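You operate a simulated robot arm through the tools that you are given. There is no shell and no other tool.

You are at the controls of a simulated robot arm. One attempt, no reset.

Task
Change the dryer tube on the blue drum and start its pump again.
Fine: yellow valve on the pump shut first; stand the drum's plain green tube on the white shelf, fit the purple one from that shelf; valve open last, till the feed gauge is in the green; the blue band tube stays. Set down upright: green dryer tube.
Where things are to end (x, y in the base frame): green dryer tube within 60 mm of [590, -610].

It is judged by the outcome, as a careful person would: the job done as asked, and still so three seconds after it is handed in. It fails if anything else is knocked over, pushed out of place, dropped, spilled or broken.

Robot
A 6-joint arm with a two-finger gripper, fixed in place. Base frame: the origin is on the floor under the middle of its stand, x ahead of it, y to its left, z up. Readings come in mm, degrees, newtons and seconds.
It reaches about 1417 mm from its shoulder. Its first joint turns from -166.0 to 166.0 degrees. Payload 3.43 kg.
Tool frame: the origin (TCP) lies between the finger pads and is the grasp point; the fingertips stand 20 mm ahead of it; z points along the fingers, y is the line along which they close. The gripper opens to 190 mm; its body begins 248 mm behind the TCP.
Orientation is that of the tool frame in the base frame, as a unit quaternion [w, x, y, z]. With the fingers straight down and closing along the base's y, the tool's x points along the base's -x, its y along +y and its z along -z.

Tools
- The arm moves only by the tool send_rows. Its arguments are lists of equal length, an entry for each row: "hand": the closure, from 0 (fully open) to 1 (shut); "travel": the shift along the tool's x, y, z in units of 100 mm (1.0 is 100 mm), a list of three; "turn": the turn, a rotation vector about the tool's x, y, z in units of 90 degrees (1.0 is 90 degrees), a list of three. In form: {"hand": [hand, ...], "travel": [[x, y, z], ...], "turn": [[wx, wy, wz], ...]}. A call has 1 to 20 rows; each row is the pose to reach, as a shift and turn from the pose commanded when the call began, along the tool's axes at that moment. A call with a number of a shift or a turn outside -1 to 1 is refused whole. Rows are played at 5 a second. More than 50 mm and 8.6 degrees between two rows, or a gripper value outside its range, and nothing of the call is played. Where a pose cannot be reached the arm comes as near as it can. A force on the tool above 50 N (or 10 N above the force at the start of the call, whichever is more), or a blocked arm, ends the call early, and 0.2 s more pass. The fingers move at their own pace (about 153 mm/s each) and stop on an object; they squeeze with about 29 N. The grip force told is the motor's: it shows also when the fingers shut on nothing. Time passes only in rows, and 0.2 s behind the last, so rows that repeat a pose let the fingers close. It gives the time, the measured TCP pose, the force on the tool (base axes), the opening and the grip force at its end, in the units of the frame above (readings bear some noise), with the torque about the TCP (base axes, N m) and any sound that the robot's microphone picked up.
- Cameras (640 x 400 px; columns grow to the right, rows downward): "scene" is fixed at [49.1, 649.7, 1613.1]; the picture's right is [-0.68, -0.73, 0.00], its down [-0.30, 0.28, -0.91] and it looks along [0.67, -0.62, -0.41] (base axes); focal length 342 px, centre (320, 200). "wrist" rides on the gripper at [70, -8, -288] in the tool frame; the picture's right is [0.12, 0.99, 0.00], its down [-0.96, 0.12, -0.25] and it looks along [-0.25, 0.03, 0.97] (tool axes); focal length 261 px, centre (320, 200). There is no depth. A picture from a camera that has moved, and an enlarged one, comes with that camera's place and axes in the base frame and with its lens.
- camera(camera): a new picture of that camera. No time passes.
- lift_body(by): moves the trunk up (or, below 0, down) by that many mm; the arm rides with it, the base frame stays. It gives what a move gives, with no picture.
- zoom(camera, box): a new picture of the part [left, top, right, bottom] of that camera's present view, enlarged. No time passes.
- finish_job(): hands the job in; it is judged then, once.

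Places have to be worked out from the pictures, the camera data and where the tool is seen. Open the gripper and draw the arm clear of the work before you hand the job in, unless the task says otherwise.

The tools are called after "Call:" as name(argument=value, ...) on one line, values as JSON. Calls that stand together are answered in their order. send_rows: Moves the arm, as the interface text tells. Its arguments: {"type":"object","properties":{"hand":{"type":"array","items":{"type":"number"}},"travel":{"type":"array","items":{"type":"array","items":{"type":"number"}}},"turn":{"type":"array","items":{"type":"array","items":{"type":"number"}}}},"required":["hand","travel","turn"]} The other tools are called the same way: lift_body (by) moves the trunk up or down; camera (camera) takes a picture; zoom (camera, box) takes an enlarged picture of a part of a camera's view; finish_job () hands the job in.

At the start:

```text
time: 0.0
eef_pos: [532.7, -205.8, 1352.7]
orientation: [-0.001, -0.001, 1.0, 0.0]
contact_force: [-0.2, 0.6, 0.8]
torque: [0.02, 0.01, 0.02]
grip_width: 189.9
gripper_force: 0.0
trunk travel left (down, up): [-300.0, 140.0]
```

scene: 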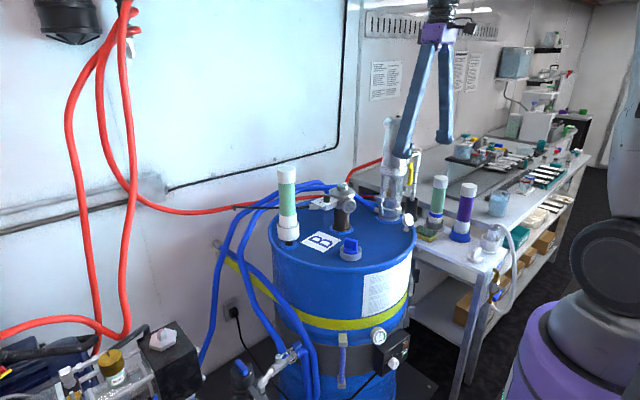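
wrist: 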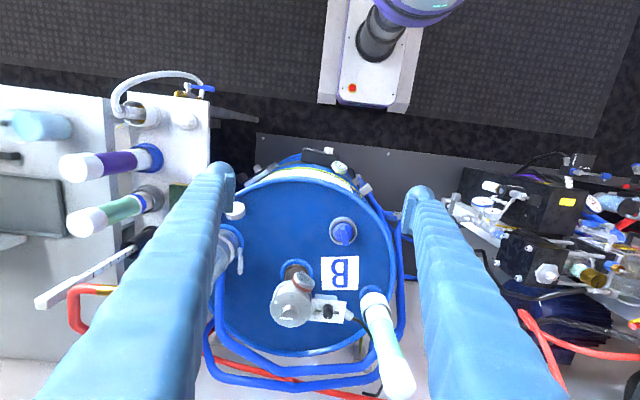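

I start by looking closely at the scene: the drum's top, the shelf with the tubes, and the pump area.

Call:
zoom(camera="scene", box=[240, 100, 440, 280])

Call:
zoom(camera="scene", box=[400, 150, 540, 300])

Call:
zoom(camera="scene", box=[0, 300, 240, 400])

Call:
zoom(camera="scene", box=[220, 300, 440, 400])

Call:
zoom(camera="wrist", box=[420, 140, 640, 340])

Call:
zoom(camera="wrist", box=[200, 140, 430, 400])

Call:
zoom(camera="wrist", box=[0, 50, 260, 320])

```text
2.22 times, centred on (340, 190) of scene
camera zoom: at [49.1, 649.7, 1613.1], right [-0.68, -0.73, 0.0], down [-0.3, 0.28, -0.91], along [0.67, -0.62, -0.41], focal length 760 px, centre (276, 222)
```

zoom: 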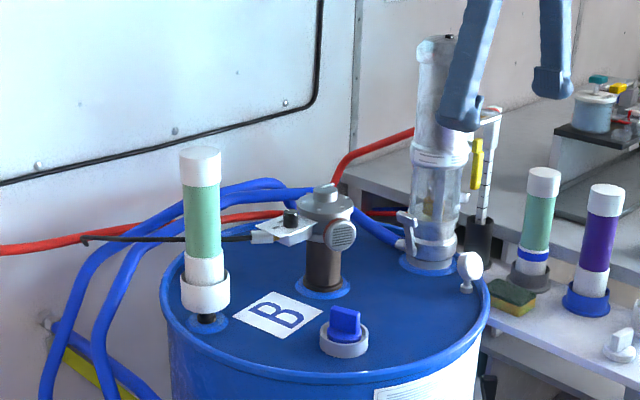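

```text
2.67 times, centred on (470, 225) of scene
camera zoom: at [49.1, 649.7, 1613.1], right [-0.68, -0.73, 0.0], down [-0.3, 0.28, -0.91], along [0.67, -0.62, -0.41], focal length 912 px, centre (-80, 133)
```

zoom: 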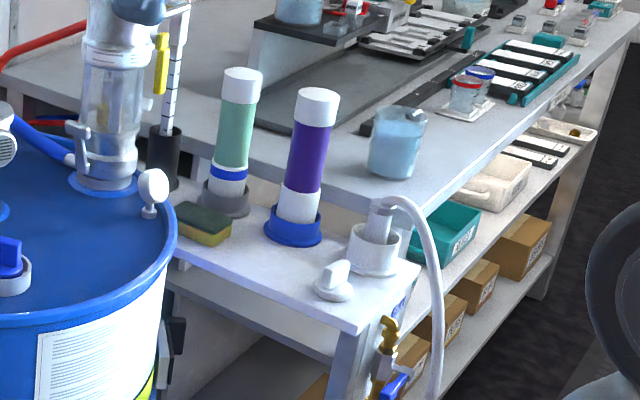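

```text
2.67 times, centred on (120, 350) of scene
camera zoom: at [49.1, 649.7, 1613.1], right [-0.68, -0.73, 0.0], down [-0.3, 0.28, -0.91], along [0.67, -0.62, -0.41], focal length 912 px, centre (853, -200)
```

zoom: 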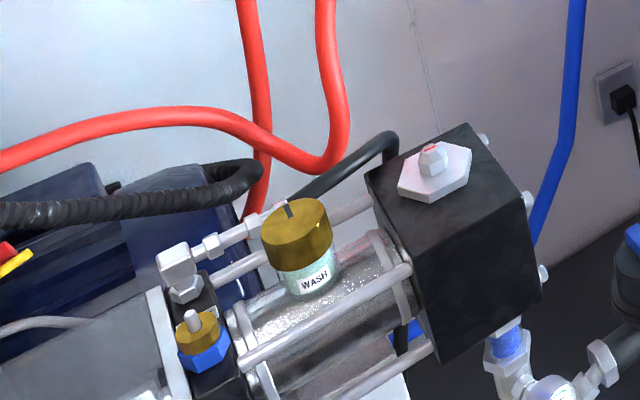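

```text
2.91 times, centred on (330, 350) of scene
camera zoom: at [49.1, 649.7, 1613.1], right [-0.68, -0.73, 0.0], down [-0.3, 0.28, -0.91], along [0.67, -0.62, -0.41], focal length 995 px, centre (291, -236)
```

zoom: 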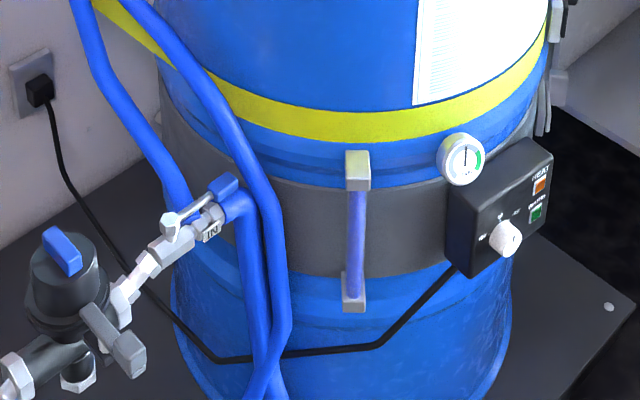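

```text
2.00 times, centred on (530, 240) of wrist
camera zoom: at [463.2, -215.4, 1639.7], right [-0.12, 0.99, 0.0], down [0.96, 0.12, 0.25], along [0.25, 0.03, -0.97], focal length 521 px, centre (-100, 120)
```

zoom: 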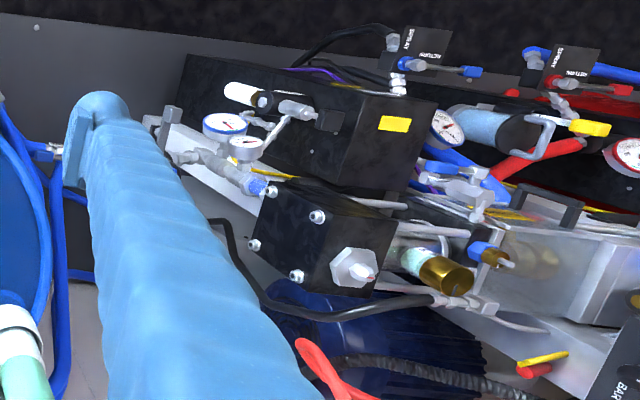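

```text
1.54 times, centred on (315, 270) of wrist
camera zoom: at [463.2, -215.4, 1639.7], right [-0.12, 0.99, 0.0], down [0.96, 0.12, 0.25], along [0.25, 0.03, -0.97], focal length 401 px, centre (328, 92)
```

zoom: 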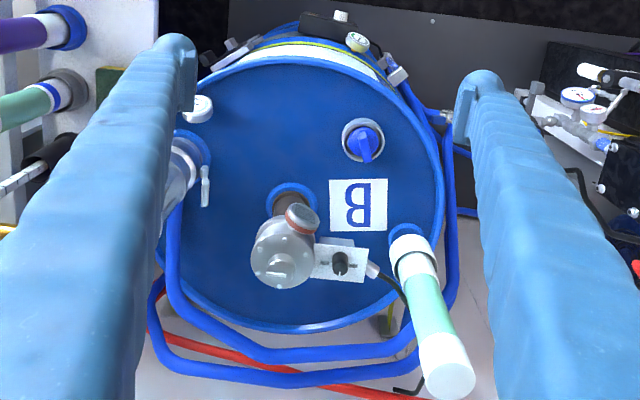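

```text
1.48 times, centred on (130, 185) of wrist
camera zoom: at [463.2, -215.4, 1639.7], right [-0.12, 0.99, 0.0], down [0.96, 0.12, 0.25], along [0.25, 0.03, -0.97], focal length 386 px, centre (602, 222)
```

zoom: 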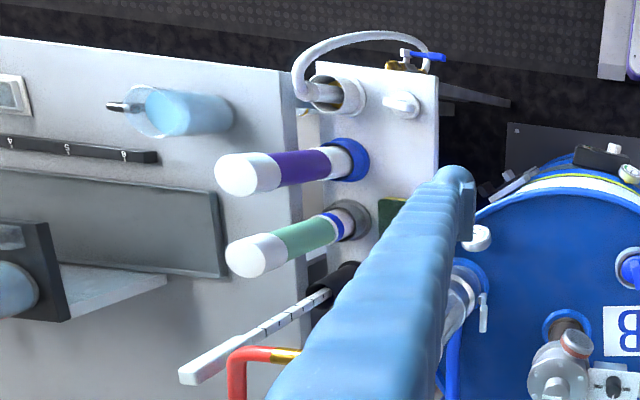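

The wrist view shows pump stations to the left (+y) with several yellow items. I move the arm to +y at the present height to look at them from above.

Call:
send_rows(hand=[0, 0, 0], travel=[[0.33, 0.33, 0], [0.66, 0.66, 0], [1.0, 1.0, 0]], turn=[[0, 0, 0], [0, 0, 0], [0, 0, 0]])

Call:
send_rows(hand=[0, 0, 0], travel=[[0, 0.33, 0], [0, 0.66, 0], [0, 1.0, 0]], turn=[[0, 0, 0], [0, 0, 0], [0, 0, 0]])

Call:
send_rows(hand=[0, 0, 0], travel=[[0, 0.33, 0], [0, 0.66, 0], [0, 1.0, 0]], turn=[[0, 0, 0], [0, 0, 0], [0, 0, 0]])

Call:
camera(camera="wrist")

Call:
camera(camera="scene")

```text
time: 1.0
eef_pos: [434.5, -107.7, 1319.9]
orientation: [-0.038, 0.003, 0.999, 0.009]
contact_force: [-0.8, -0.4, -0.6]
torque: [0.04, 0.01, 0.01]
grip_width: 190.2
gripper_force: 0.0
trunk travel left (down, up): [-300.0, 140.0]
stopped in row 3: the arm was blocked; the commanded pose is now the measured one
```

```text
time: 1.8
eef_pos: [436.2, -7.3, 1302.5]
orientation: [-0.064, 0.004, 0.998, 0.01]
contact_force: [-0.5, -0.4, 0.7]
torque: [-0.04, 0.04, -0.01]
grip_width: 189.9
gripper_force: 0.1
trunk travel left (down, up): [-300.0, 140.0]
```

```text
time: 2.8
eef_pos: [437.3, 85.7, 1283.1]
orientation: [-0.086, 0.014, 0.996, -0.001]
contact_force: [0.2, -0.2, 0.0]
torque: [-0.07, 0.18, 0.03]
grip_width: 189.9
gripper_force: 0.2
trunk travel left (down, up): [-300.0, 140.0]
stopped in row 3: the arm was blocked; the commanded pose is now the measured one
```

```text
taken
camera wrist: at [417.5, 77.5, 1579.6], right [-0.09, 1.0, 0.02], down [0.99, 0.09, 0.08], along [0.08, 0.02, -1.0], focal length 261 px, centre (320, 200)
```

wrist: 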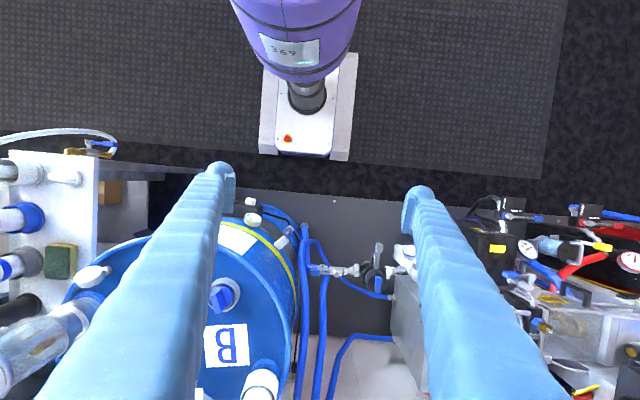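

```text
taken
```

scene: 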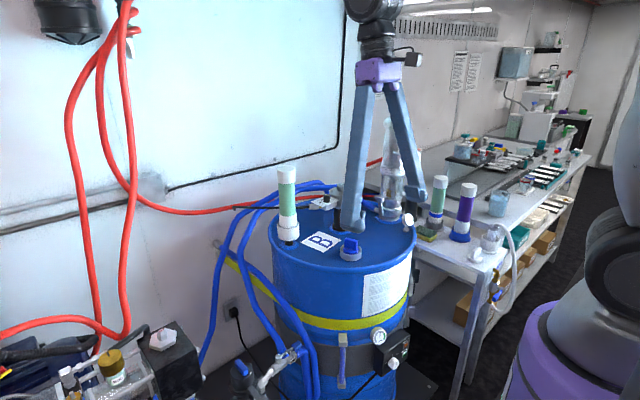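

The arm hit a reach limit and tilted a bit, but nothing was touched. I zoom into the pump area on the right of this view.

Call:
zoom(camera="wrist", box=[440, 180, 640, 400])

Call:
zoom(camera="wrist", box=[280, 180, 480, 400])

```text
1.82 times, centred on (540, 290) of wrist
camera zoom: at [417.5, 77.5, 1579.6], right [-0.09, 1.0, 0.02], down [0.99, 0.09, 0.08], along [0.08, 0.02, -1.0], focal length 474 px, centre (-80, 36)
```

zoom: 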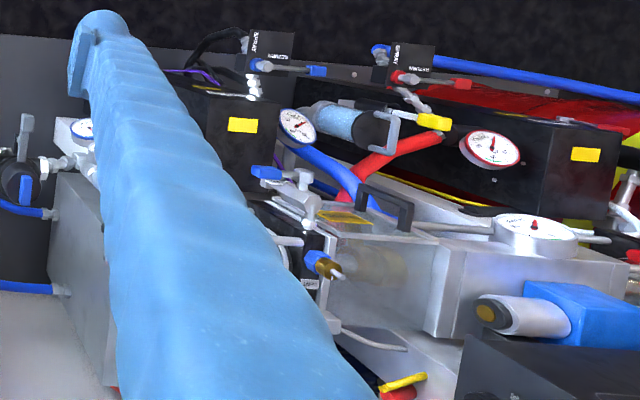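

```text
1.82 times, centred on (380, 290) of wrist
camera zoom: at [417.5, 77.5, 1579.6], right [-0.09, 1.0, 0.02], down [0.99, 0.09, 0.08], along [0.08, 0.02, -1.0], focal length 474 px, centre (211, 36)
```

zoom: 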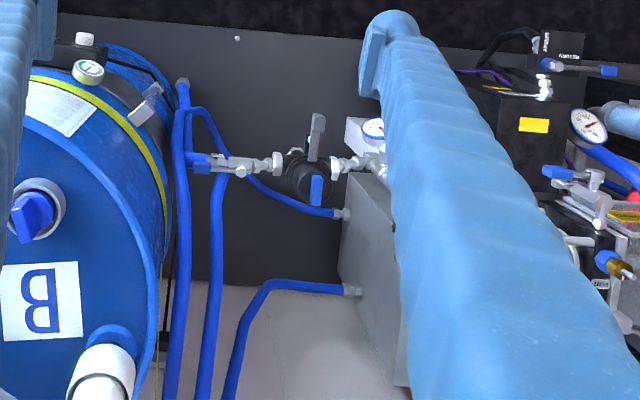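

I straighten the tool and move out to about x 600, y 250 to look at the pump from a better position.

Call:
send_rows(hand=[0, 0, 0], travel=[[-0.3, 0.27, 0.02], [-0.55, 0.55, 0.04], [-0.8, 0.82, 0.06]], turn=[[0, -0.04, -0.006], [0, -0.08, -0.012], [0, -0.11, -0.018]])

Call:
send_rows(hand=[0, 0, 0], travel=[[-0.28, 0.27, 0.02], [-0.55, 0.55, 0.04], [-0.8, 0.82, 0.06]], turn=[[0, 0, 0], [0, 0, 0], [0, 0, 0]])

Call:
camera(camera="wrist")

Call:
camera(camera="scene")

```text
time: 3.6
eef_pos: [516.8, 162.0, 1260.2]
orientation: [-0.003, 0.003, 1.0, -0.003]
contact_force: [-0.1, -0.6, -0.7]
torque: [-0.01, 0.08, 0.0]
grip_width: 190.1
gripper_force: 0.1
trunk travel left (down, up): [-300.0, 140.0]
```

```text
time: 4.4
eef_pos: [596.0, 252.2, 1266.5]
orientation: [0.007, -0.004, 1.0, 0.001]
contact_force: [0.0, 0.1, 0.0]
torque: [0.03, 0.08, 0.01]
grip_width: 190.1
gripper_force: 0.0
trunk travel left (down, up): [-300.0, 140.0]
```

```text
taken
camera wrist: at [521.1, 241.5, 1553.9], right [-0.13, 0.99, 0.0], down [0.96, 0.12, 0.26], along [0.26, 0.03, -0.96], focal length 261 px, centre (320, 200)
```

wrist: 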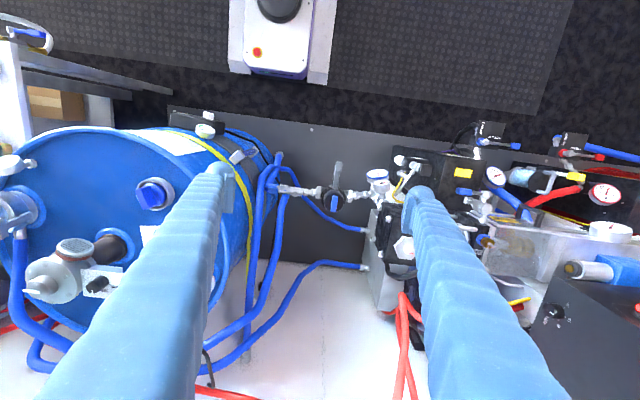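

```text
taken
```

scene: 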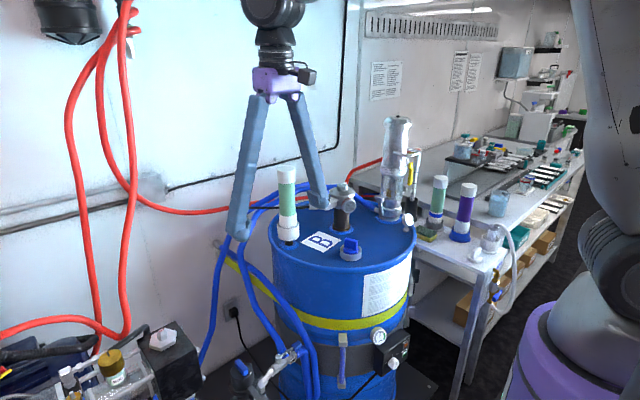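

The gripper sits left of the pump bench. I zoom in on the pump area to find the yellow valve and gauge.

Call:
zoom(camera="wrist", box=[380, 110, 640, 330])

Call:
zoom(camera="wrist", box=[220, 110, 460, 310])

```text
1.82 times, centred on (510, 220) of wrist
camera zoom: at [521.1, 241.5, 1553.9], right [-0.13, 0.99, 0.0], down [0.96, 0.12, 0.26], along [0.26, 0.03, -0.96], focal length 474 px, centre (-26, 164)
```

zoom: 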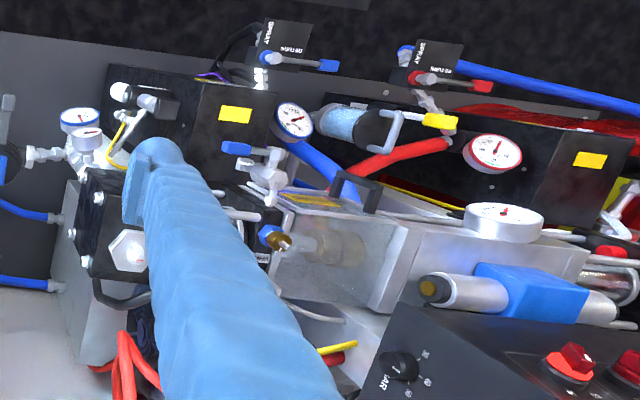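

```text
2.00 times, centred on (340, 210) of wrist
camera zoom: at [521.1, 241.5, 1553.9], right [-0.13, 0.99, 0.0], down [0.96, 0.12, 0.26], along [0.26, 0.03, -0.96], focal length 521 px, centre (280, 180)
```

zoom: 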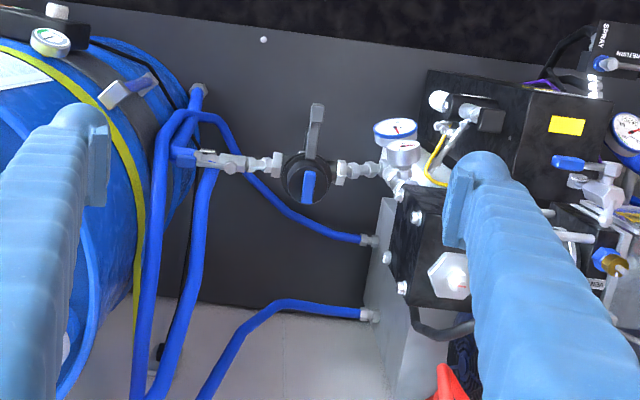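

I move further in +y so the pump is between the fingers' outlines.

Call:
send_rows(hand=[0, 0, 0], travel=[[0.2, 0.33, 0], [0.4, 0.66, 0], [0.6, 1.0, 0]], turn=[[0, 0, 0], [0, 0, 0], [0, 0, 0]])

Call:
send_rows(hand=[0, 0, 0], travel=[[0.2, 0.33, 0], [0.4, 0.66, 0], [0.6, 1.0, 0]], turn=[[0, 0, 0], [0, 0, 0], [0, 0, 0]])

Call:
camera(camera="wrist")

Call:
zoom(camera="wrist", box=[220, 90, 460, 290])

```text
time: 5.2
eef_pos: [535.7, 351.8, 1266.1]
orientation: [0.008, -0.004, 1.0, 0.001]
contact_force: [0.2, 0.9, -0.9]
torque: [0.04, -0.06, 0.04]
grip_width: 190.3
gripper_force: 0.1
trunk travel left (down, up): [-300.0, 140.0]
```

```text
time: 6.0
eef_pos: [473.2, 450.6, 1264.2]
orientation: [0.007, -0.004, 1.0, 0.001]
contact_force: [-0.2, -0.3, 1.1]
torque: [0.0, -0.09, 0.0]
grip_width: 190.3
gripper_force: 0.1
trunk travel left (down, up): [-300.0, 140.0]
```

```text
taken
camera wrist: at [398.0, 440.7, 1550.9], right [-0.13, 0.99, 0.0], down [0.96, 0.12, 0.26], along [0.26, 0.03, -0.96], focal length 261 px, centre (320, 200)
```

wrist: 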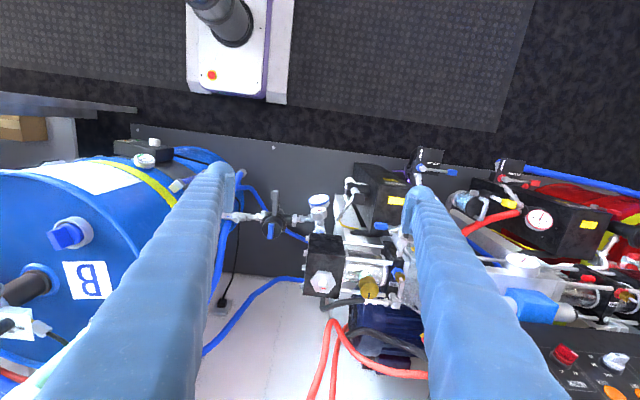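

```text
2.00 times, centred on (340, 190) of wrist
camera zoom: at [398.0, 440.7, 1550.9], right [-0.13, 0.99, 0.0], down [0.96, 0.12, 0.26], along [0.26, 0.03, -0.96], focal length 521 px, centre (280, 220)
```

zoom: 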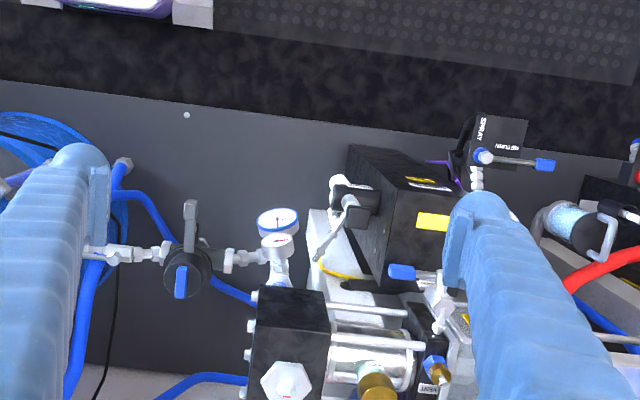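

I don't yet see a clear yellow valve on this pump. I move further in +y and look again.

Call:
send_rows(hand=[0, 0, 0], travel=[[0.0, 0.33, 0], [0.0, 0.66, 0], [0.0, 1.0, 0]], turn=[[0, 0, 0], [0, 0, 0], [0, 0, 0]])

Call:
send_rows(hand=[0, 0, 0], travel=[[0.0, 0.33, 0], [0.0, 0.66, 0], [0.0, 1.0, 0]], turn=[[0, 0, 0], [0, 0, 0], [0, 0, 0]])

Call:
camera(camera="wrist")

Call:
zoom(camera="wrist", box=[220, 90, 460, 290])

Call:
zoom(camera="wrist", box=[420, 110, 640, 300])

Call:
camera(camera="scene")

```text
time: 6.8
eef_pos: [472.7, 551.6, 1266.0]
orientation: [0.008, -0.003, 1.0, 0.001]
contact_force: [0.2, -0.1, 0.2]
torque: [0.03, 0.0, -0.01]
grip_width: 190.1
gripper_force: 0.0
trunk travel left (down, up): [-300.0, 140.0]
```

```text
time: 7.6
eef_pos: [471.2, 652.7, 1265.7]
orientation: [0.007, -0.004, 1.0, 0.001]
contact_force: [0.5, -0.1, 0.1]
torque: [0.04, 0.05, 0.0]
grip_width: 190.0
gripper_force: 0.0
trunk travel left (down, up): [-300.0, 140.0]
```

```text
taken
camera wrist: at [396.7, 641.2, 1552.6], right [-0.13, 0.99, 0.0], down [0.96, 0.12, 0.26], along [0.26, 0.03, -0.97], focal length 261 px, centre (320, 200)
```

wrist: 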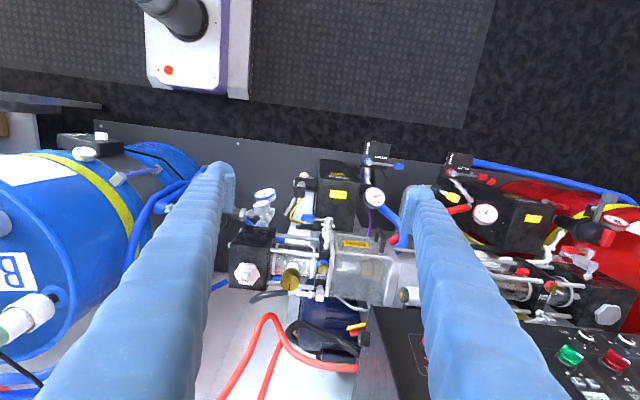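

```text
2.00 times, centred on (340, 190) of wrist
camera zoom: at [396.7, 641.2, 1552.6], right [-0.13, 0.99, 0.0], down [0.96, 0.12, 0.26], along [0.26, 0.03, -0.97], focal length 521 px, centre (280, 220)
```

zoom: 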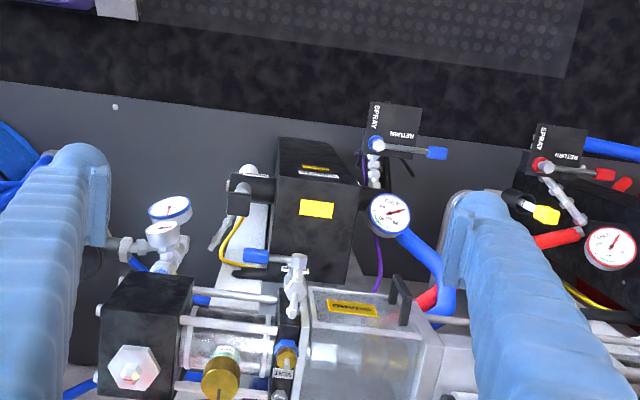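

```text
2.11 times, centred on (530, 205) of wrist
camera zoom: at [396.7, 641.2, 1552.6], right [-0.13, 0.99, 0.0], down [0.96, 0.12, 0.26], along [0.26, 0.03, -0.97], focal length 549 px, centre (-122, 190)
```

zoom: 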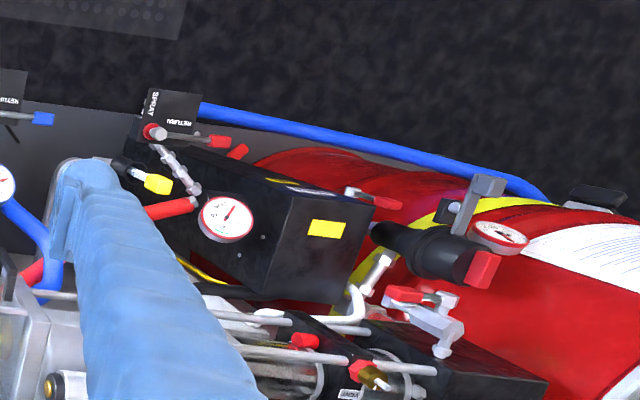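

```text
taken
```

scene: 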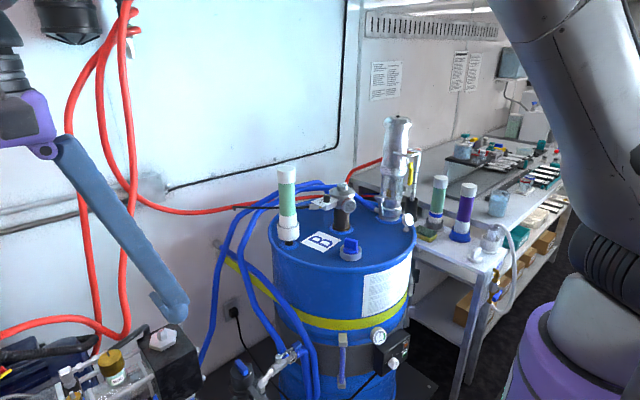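

Two pumps exist: one by the blue drum, one by a red drum at the far left. I zoom harder on the blue pump's front to find its yellow valve and gauge.

Call:
zoom(camera="wrist", box=[240, 140, 420, 250])

Call:
zoom(camera="wrist", box=[220, 200, 420, 330])

Call:
zoom(camera="scene", box=[0, 320, 130, 400])

```text
3.56 times, centred on (330, 195) of wrist
camera zoom: at [396.7, 641.2, 1552.6], right [-0.13, 0.99, 0.0], down [0.96, 0.12, 0.26], along [0.26, 0.03, -0.97], focal length 927 px, centre (284, 218)
```

zoom: 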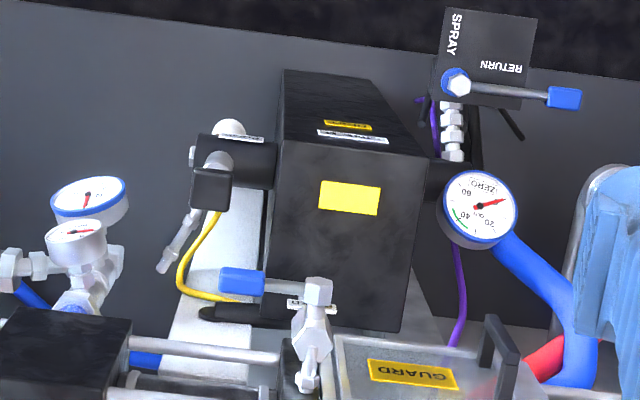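

```text
3.08 times, centred on (320, 265) of wrist
camera zoom: at [396.7, 641.2, 1552.6], right [-0.13, 0.99, 0.0], down [0.96, 0.12, 0.26], along [0.26, 0.03, -0.97], focal length 802 px, centre (320, 0)
```

zoom: 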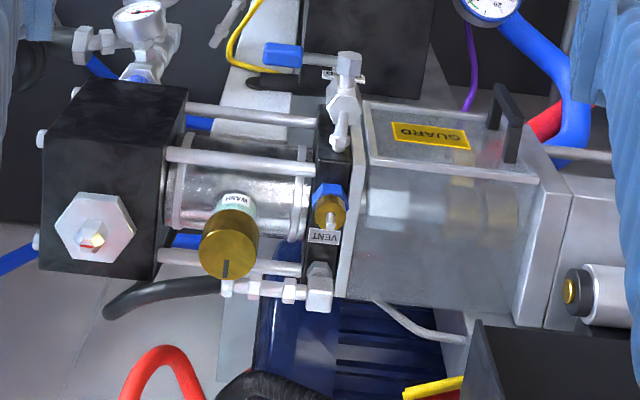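

```text
4.92 times, centred on (65, 360) of scene
camera zoom: at [49.1, 649.7, 1613.1], right [-0.68, -0.73, 0.0], down [-0.3, 0.28, -0.91], along [0.67, -0.62, -0.41], focal length 1683 px, centre (1575, -588)
```

zoom: 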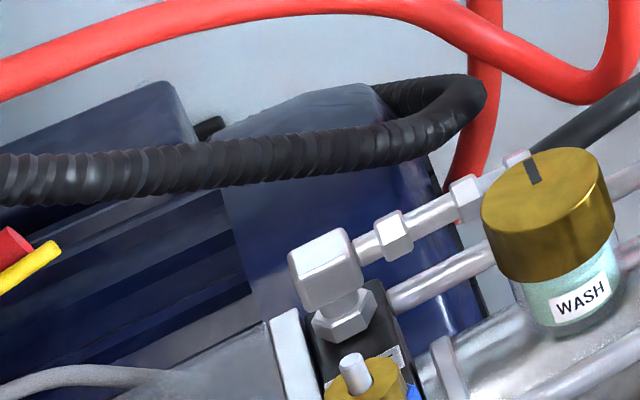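

The tall silver cylinder at the drum's rear looks like the drum's own transfer pump, with a red air hose and a yellow item beside it. I zoom in on it in the scene view.

Call:
zoom(camera="scene", box=[350, 105, 450, 235])

Call:
zoom(camera="scene", box=[385, 140, 435, 200])

Call:
zoom(camera="scene", box=[260, 150, 360, 270])

Call:
zoom(camera="scene", box=[420, 160, 520, 280])

Call:
zoom(camera="scene", box=[220, 320, 330, 400])

Call:
zoom(camera="scene", box=[320, 310, 430, 400])

```text
3.08 times, centred on (400, 170) of scene
camera zoom: at [49.1, 649.7, 1613.1], right [-0.68, -0.73, 0.0], down [-0.3, 0.28, -0.91], along [0.67, -0.62, -0.41], focal length 1052 px, centre (74, 292)
```

zoom: 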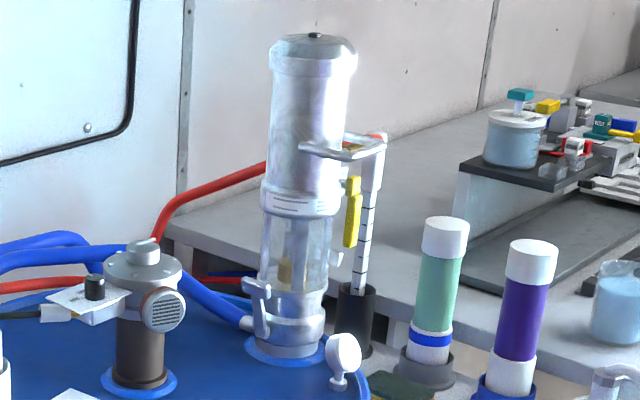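

```text
6.67 times, centred on (410, 170) of scene
camera zoom: at [49.1, 649.7, 1613.1], right [-0.68, -0.73, 0.0], down [-0.3, 0.28, -0.91], along [0.67, -0.62, -0.41], focal length 2279 px, centre (-280, 400)
```

zoom: 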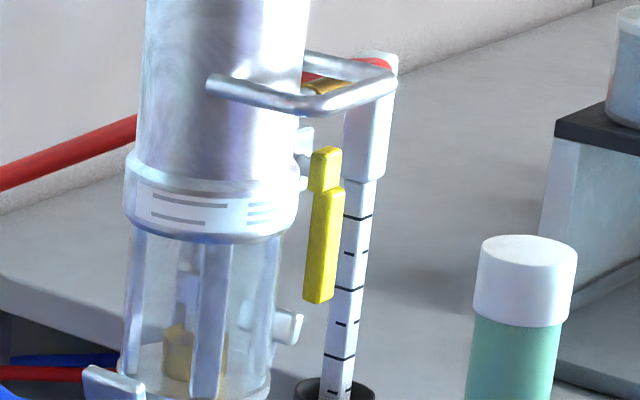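

```text
3.33 times, centred on (310, 210) of scene
camera zoom: at [49.1, 649.7, 1613.1], right [-0.68, -0.73, 0.0], down [-0.3, 0.28, -0.91], along [0.67, -0.62, -0.41], focal length 1140 px, centre (353, 167)
```

zoom: 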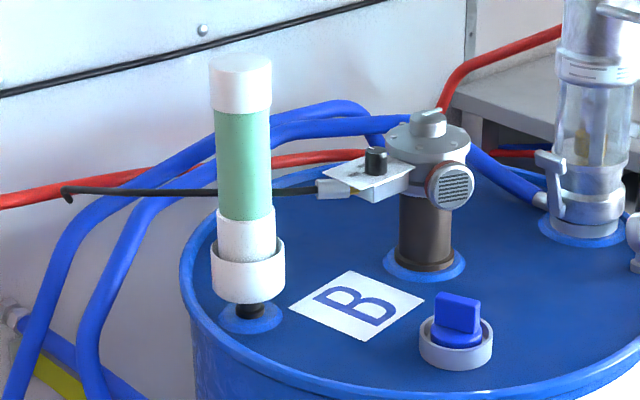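

```text
3.33 times, centred on (470, 220) of scene
camera zoom: at [49.1, 649.7, 1613.1], right [-0.68, -0.73, 0.0], down [-0.3, 0.28, -0.91], along [0.67, -0.62, -0.41], focal length 1140 px, centre (-180, 133)
```

zoom: 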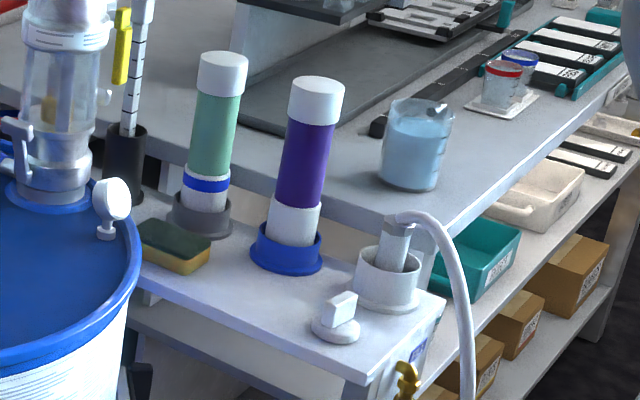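

```text
5.00 times, centred on (275, 360) of scene
camera zoom: at [49.1, 649.7, 1613.1], right [-0.68, -0.73, 0.0], down [-0.3, 0.28, -0.91], along [0.67, -0.62, -0.41], focal length 1709 px, centre (545, -600)
```

zoom: 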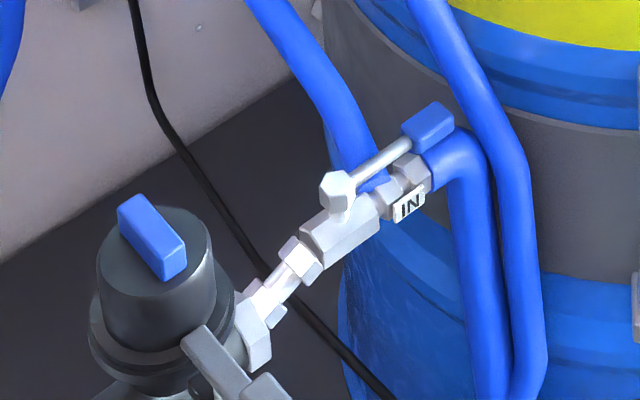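

```text
4.44 times, centred on (375, 355) of scene
camera zoom: at [49.1, 649.7, 1613.1], right [-0.68, -0.73, 0.0], down [-0.3, 0.28, -0.91], along [0.67, -0.62, -0.41], focal length 1520 px, centre (76, -489)
```

zoom: 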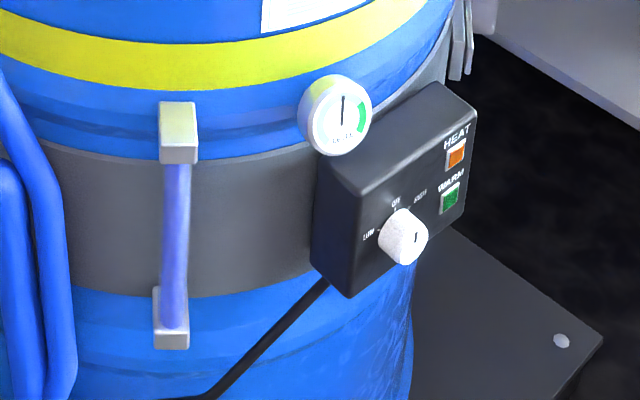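

The yellow lever hangs beside the drum pump (red air line feeding it). Before going there I check the inlet gauges near the proportioner for a green zone.

Call:
zoom(camera="wrist", box=[235, 180, 285, 220])

Call:
zoom(camera="wrist", box=[355, 180, 395, 215])

Call:
zoom(camera="scene", box=[395, 205, 425, 235])

```text
10.00 times, centred on (260, 200) of wrist
camera zoom: at [396.7, 641.2, 1552.6], right [-0.13, 0.99, 0.0], down [0.96, 0.12, 0.26], along [0.26, 0.03, -0.97], focal length 2606 px, centre (920, 200)
```

zoom: 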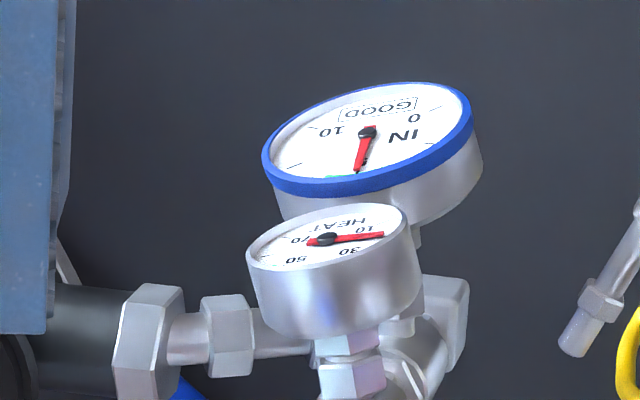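

```text
11.43 times, centred on (375, 198) of wrist
camera zoom: at [396.7, 641.2, 1552.6], right [-0.13, 0.99, 0.0], down [0.96, 0.12, 0.26], along [0.26, 0.03, -0.97], focal length 2979 px, centre (-309, 229)
```

zoom: 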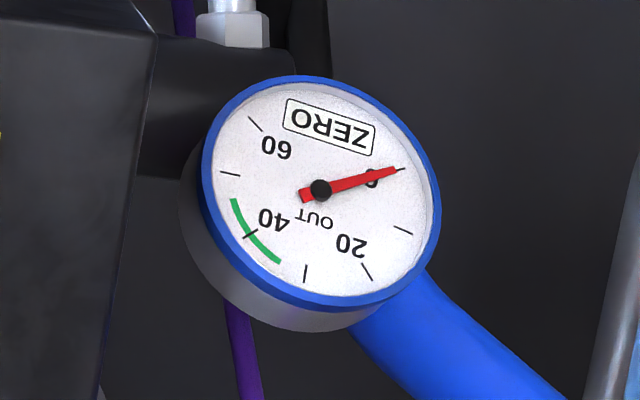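

```text
13.33 times, centred on (410, 220) of scene
camera zoom: at [49.1, 649.7, 1613.1], right [-0.68, -0.73, 0.0], down [-0.3, 0.28, -0.91], along [0.67, -0.62, -0.41], focal length 4558 px, centre (-880, -67)
```

zoom: 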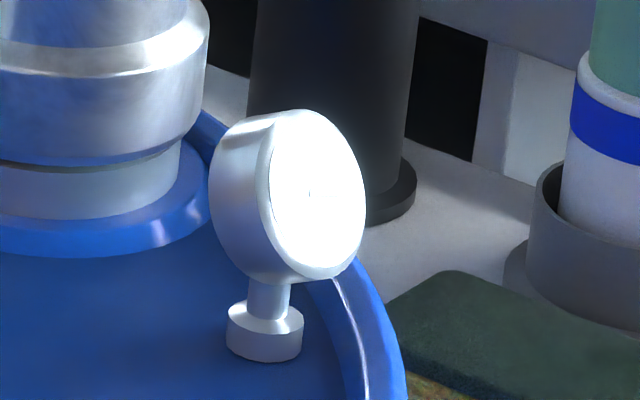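

The inlet gauge by the blue pump reads "IN … GOOD" with its needle in a green arc now, so it's a likely feed gauge. I travel back toward the drum pump to inspect the yellow valve.

Call:
send_rows(hand=[0, 0, 0], travel=[[-0.2, -0.33, 0], [-0.4, -0.66, 0], [-0.6, -1.0, 0]], turn=[[0, 0, 0], [0, 0, 0], [0, 0, 0]])

Call:
send_rows(hand=[0, 0, 0], travel=[[-0.2, -0.33, 0], [-0.4, -0.66, 0], [-0.5, -1.0, 0]], turn=[[0, 0, 0], [0, 0, 0], [0, 0, 0]])

Call:
send_rows(hand=[0, 0, 0], travel=[[0, -0.33, 0], [0, -0.66, 0], [0, -1.0, 0]], turn=[[0, 0, 0], [0, 0, 0], [0, 0, 0]])

Call:
send_rows(hand=[0, 0, 0], travel=[[0, -0.33, 0], [0, -0.66, 0], [0, -1.0, 0]], turn=[[0, 0, 0], [0, 0, 0], [0, 0, 0]])

Call:
send_rows(hand=[0, 0, 0], travel=[[0, -0.33, 0], [0, -0.66, 0], [0, -1.0, 0]], turn=[[0, 0, 0], [0, 0, 0], [0, 0, 0]])

Call:
send_rows(hand=[0, 0, 0], travel=[[0, -0.33, 0], [0, -0.66, 0], [0, -1.0, 0]], turn=[[0, 0, 0], [0, 0, 0], [0, 0, 0]])

Call:
send_rows(hand=[0, 0, 0], travel=[[0, -0.33, 0], [0, -0.66, 0], [0, -1.0, 0]], turn=[[0, 0, 0], [0, 0, 0], [0, 0, 0]])

Call:
send_rows(hand=[0, 0, 0], travel=[[0.1, -0.33, 0], [0.3, -0.66, 0], [0.5, -1.0, 0]], turn=[[0, 0, 0], [0, 0, 0], [0, 0, 0]])

Call:
send_rows(hand=[0, 0, 0], travel=[[0.1, -0.33, 0], [0.3, -0.66, 0], [0.5, -1.0, 0]], turn=[[0, 0, 0], [0, 0, 0], [0, 0, 0]])

Call:
camera(camera="wrist")

Call:
camera(camera="scene")

```text
time: 8.4
eef_pos: [532.6, 550.7, 1267.9]
orientation: [0.008, -0.003, 1.0, 0.002]
contact_force: [0.3, -0.4, 0.4]
torque: [0.07, 0.08, -0.03]
grip_width: 190.2
gripper_force: 0.0
trunk travel left (down, up): [-300.0, 140.0]
```

```text
time: 9.2
eef_pos: [584.7, 451.8, 1269.0]
orientation: [0.007, -0.005, 1.0, 0.001]
contact_force: [0.0, 0.1, -0.2]
torque: [-0.11, 0.0, -0.01]
grip_width: 190.1
gripper_force: 0.1
trunk travel left (down, up): [-300.0, 140.0]
```

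```text
time: 10.0
eef_pos: [584.3, 351.8, 1268.3]
orientation: [0.008, -0.003, 1.0, 0.001]
contact_force: [1.0, 0.0, 0.4]
torque: [0.0, -0.07, -0.03]
grip_width: 189.8
gripper_force: 0.1
trunk travel left (down, up): [-300.0, 140.0]
```

```text
time: 10.8
eef_pos: [585.2, 254.3, 1268.9]
orientation: [0.008, -0.003, 1.0, 0.001]
contact_force: [-0.7, 1.5, 0.6]
torque: [-0.04, -0.01, -0.01]
grip_width: 190.0
gripper_force: 0.1
trunk travel left (down, up): [-300.0, 140.0]
```

```text
time: 11.6
eef_pos: [585.3, 151.1, 1268.5]
orientation: [0.008, -0.003, 1.0, 0.001]
contact_force: [0.0, -0.7, 0.3]
torque: [-0.06, -0.05, 0.04]
grip_width: 190.2
gripper_force: 0.0
trunk travel left (down, up): [-300.0, 140.0]
```

```text
time: 12.4
eef_pos: [585.4, 50.3, 1266.3]
orientation: [0.009, -0.004, 1.0, 0.002]
contact_force: [-0.5, 0.5, 1.1]
torque: [-0.04, -0.02, 0.01]
grip_width: 189.9
gripper_force: 0.0
trunk travel left (down, up): [-300.0, 140.0]
```

```text
time: 13.2
eef_pos: [587.4, -51.1, 1265.6]
orientation: [0.007, -0.004, 1.0, 0.0]
contact_force: [-1.1, 0.2, -0.1]
torque: [-0.04, 0.03, -0.01]
grip_width: 190.0
gripper_force: 0.0
trunk travel left (down, up): [-300.0, 140.0]
```

```text
time: 14.0
eef_pos: [537.6, -151.4, 1266.4]
orientation: [0.008, -0.003, 1.0, 0.001]
contact_force: [-0.8, 0.9, 0.3]
torque: [-0.02, -0.01, -0.02]
grip_width: 189.9
gripper_force: 0.0
trunk travel left (down, up): [-300.0, 140.0]
```

```text
time: 14.8
eef_pos: [488.5, -249.5, 1265.2]
orientation: [0.008, -0.003, 1.0, 0.001]
contact_force: [0.1, 0.0, 0.0]
torque: [-0.04, 0.0, -0.03]
grip_width: 189.9
gripper_force: 0.0
trunk travel left (down, up): [-300.0, 140.0]
```

```text
taken
camera wrist: at [414.0, -260.1, 1551.7], right [-0.13, 0.99, 0.0], down [0.96, 0.12, 0.26], along [0.26, 0.03, -0.96], focal length 261 px, centre (320, 200)
```

wrist: 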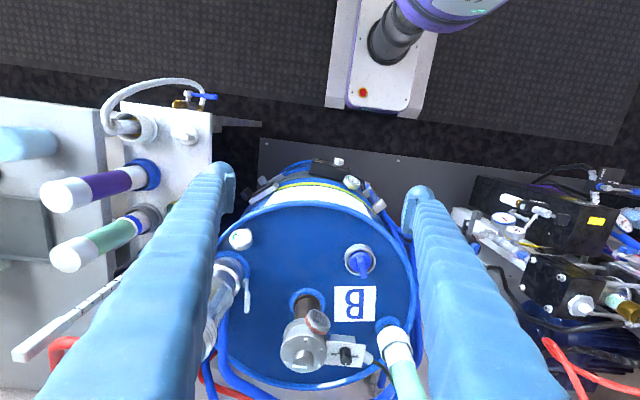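

```text
taken
```

scene: 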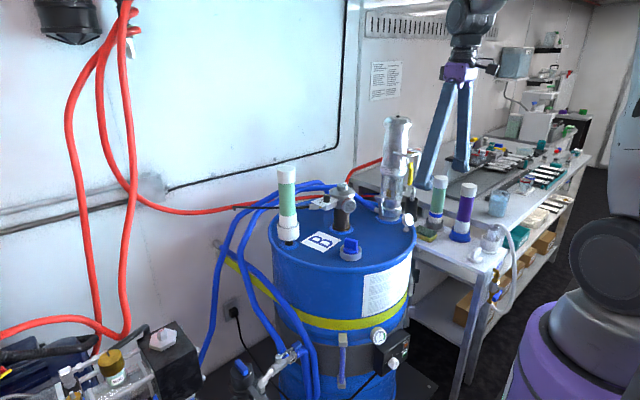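

I shift further right (−y) and tilt the hand to look toward +x at the drum pump, its yellow lever and the shelf.

Call:
send_rows(hand=[0, 0, 0], travel=[[0, -0.25, 0], [0, -0.5, 0], [0, -0.75, 0], [0, -1.0, 0]], turn=[[0, -0.09, 0], [0, -0.18, 0], [0, -0.27, 0], [0, -0.33, 0]])

Call:
send_rows(hand=[0, 0, 0], travel=[[0, -0.33, 0], [0, -0.66, 0], [0, -1.0, 0]], turn=[[0, 0, 0], [0, 0, 0], [0, 0, 0]])

Call:
camera(camera="wrist")

Call:
camera(camera="scene")

```text
refused: the lists must be of equal length
```

```text
time: 15.6
eef_pos: [490.0, -351.4, 1264.8]
orientation: [0.007, -0.004, 1.0, 0.002]
contact_force: [-0.3, -0.1, 1.0]
torque: [-0.01, 0.03, -0.02]
grip_width: 190.1
gripper_force: 0.1
trunk travel left (down, up): [-300.0, 140.0]
```

```text
taken
camera wrist: at [416.1, -361.4, 1550.9], right [-0.13, 0.99, 0.0], down [0.96, 0.12, 0.26], along [0.26, 0.03, -0.97], focal length 261 px, centre (320, 200)
```

wrist: 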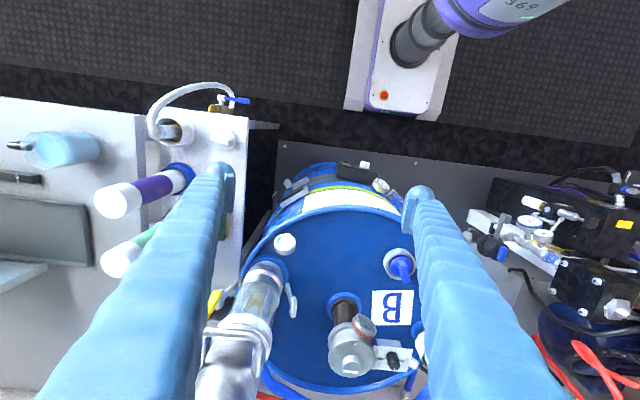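

```text
taken
```

scene: 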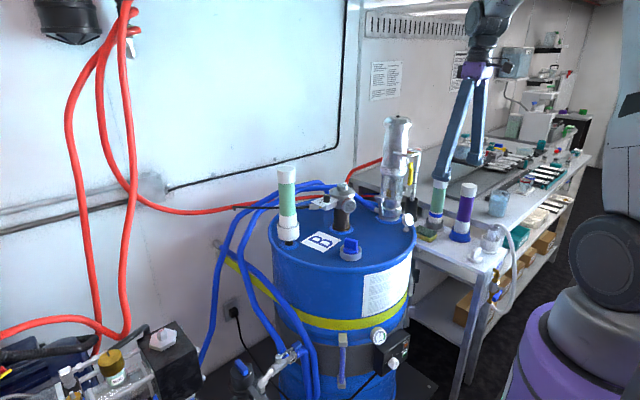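

One call was refused for a list-length slip. I now do the tilt with another shift to −y.

Call:
send_rows(hand=[0, 0, 0, 0], travel=[[0, -0.25, 0], [0, -0.5, 0], [0, -0.75, 0], [0, -1.0, 0]], turn=[[0, -0.09, 0], [0, -0.18, 0], [0, -0.27, 0], [0, -0.33, 0]])

Call:
camera(camera="wrist")

Call:
camera(camera="scene")

```text
time: 16.6
eef_pos: [491.1, -451.2, 1262.4]
orientation: [0.265, -0.003, 0.964, 0.003]
contact_force: [-0.6, -1.0, 0.2]
torque: [0.1, -0.03, 0.06]
grip_width: 190.1
gripper_force: 0.1
trunk travel left (down, up): [-300.0, 140.0]
```

```text
taken
camera wrist: at [283.7, -463.1, 1475.0], right [-0.11, 0.99, -0.06], down [0.7, 0.12, 0.7], along [0.71, 0.04, -0.71], focal length 261 px, centre (320, 200)
```

wrist: 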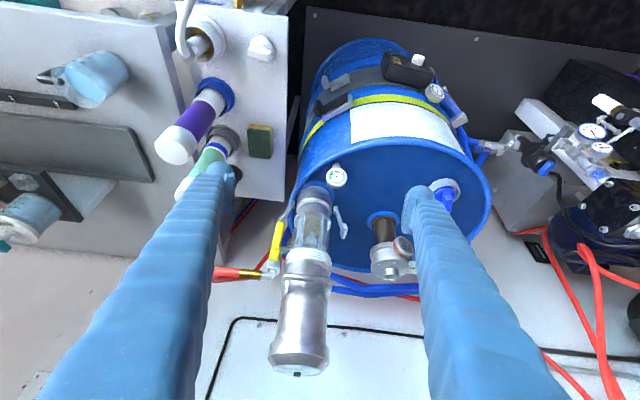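

```text
taken
```

scene: 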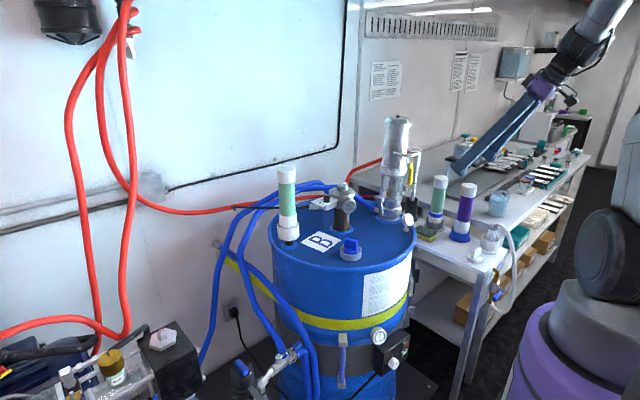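

Now the drum pump, its yellow lever and red air line, plus a gauge on the drum rim are visible. I zoom on each.

Call:
zoom(camera="wrist", box=[225, 180, 365, 300])

Call:
zoom(camera="wrist", box=[320, 155, 355, 195])

Call:
zoom(camera="wrist", box=[560, 100, 640, 170])

Call:
zoom(camera="wrist", box=[140, 0, 300, 210])

```text
3.33 times, centred on (295, 240) of wrist
camera zoom: at [283.7, -463.1, 1475.0], right [-0.11, 0.99, -0.06], down [0.7, 0.12, 0.7], along [0.71, 0.04, -0.71], focal length 869 px, centre (403, 67)
```

zoom: 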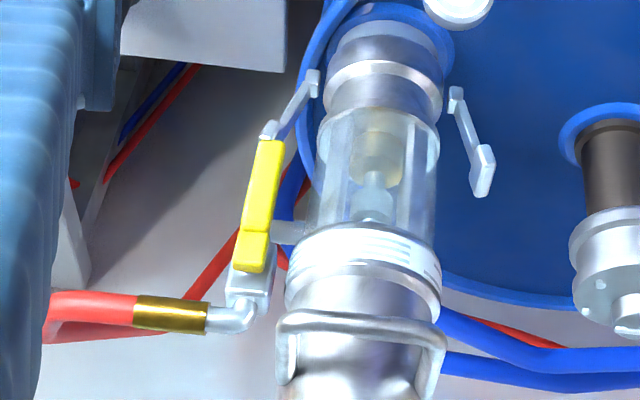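

```text
10.00 times, centred on (338, 175) of wrist
camera zoom: at [283.7, -463.1, 1475.0], right [-0.11, 0.99, -0.06], down [0.7, 0.12, 0.7], along [0.71, 0.04, -0.71], focal length 2606 px, centre (145, 450)
```

zoom: 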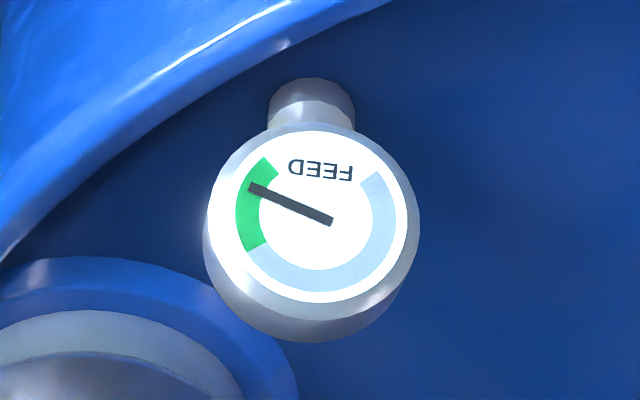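

```text
5.71 times, centred on (600, 135) of wrist
camera zoom: at [283.7, -463.1, 1475.0], right [-0.11, 0.99, -0.06], down [0.7, 0.12, 0.7], along [0.71, 0.04, -0.71], focal length 1489 px, centre (-1280, 571)
```

zoom: 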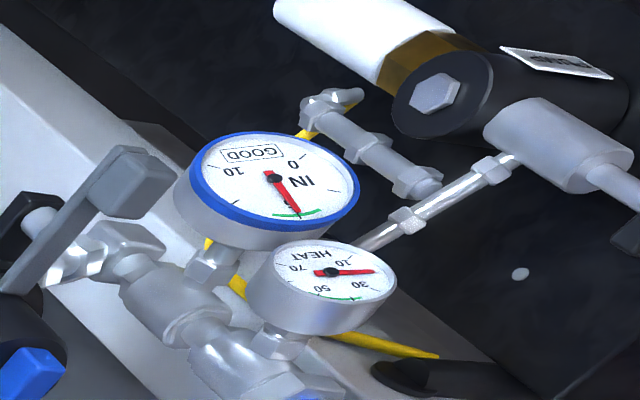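

```text
1.90 times, centred on (220, 105) of wrist
camera zoom: at [283.7, -463.1, 1475.0], right [-0.11, 0.99, -0.06], down [0.7, 0.12, 0.7], along [0.71, 0.04, -0.71], focal length 496 px, centre (510, 381)
```

zoom: 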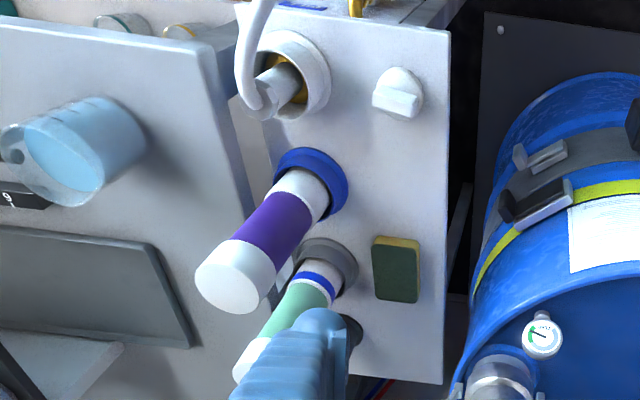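

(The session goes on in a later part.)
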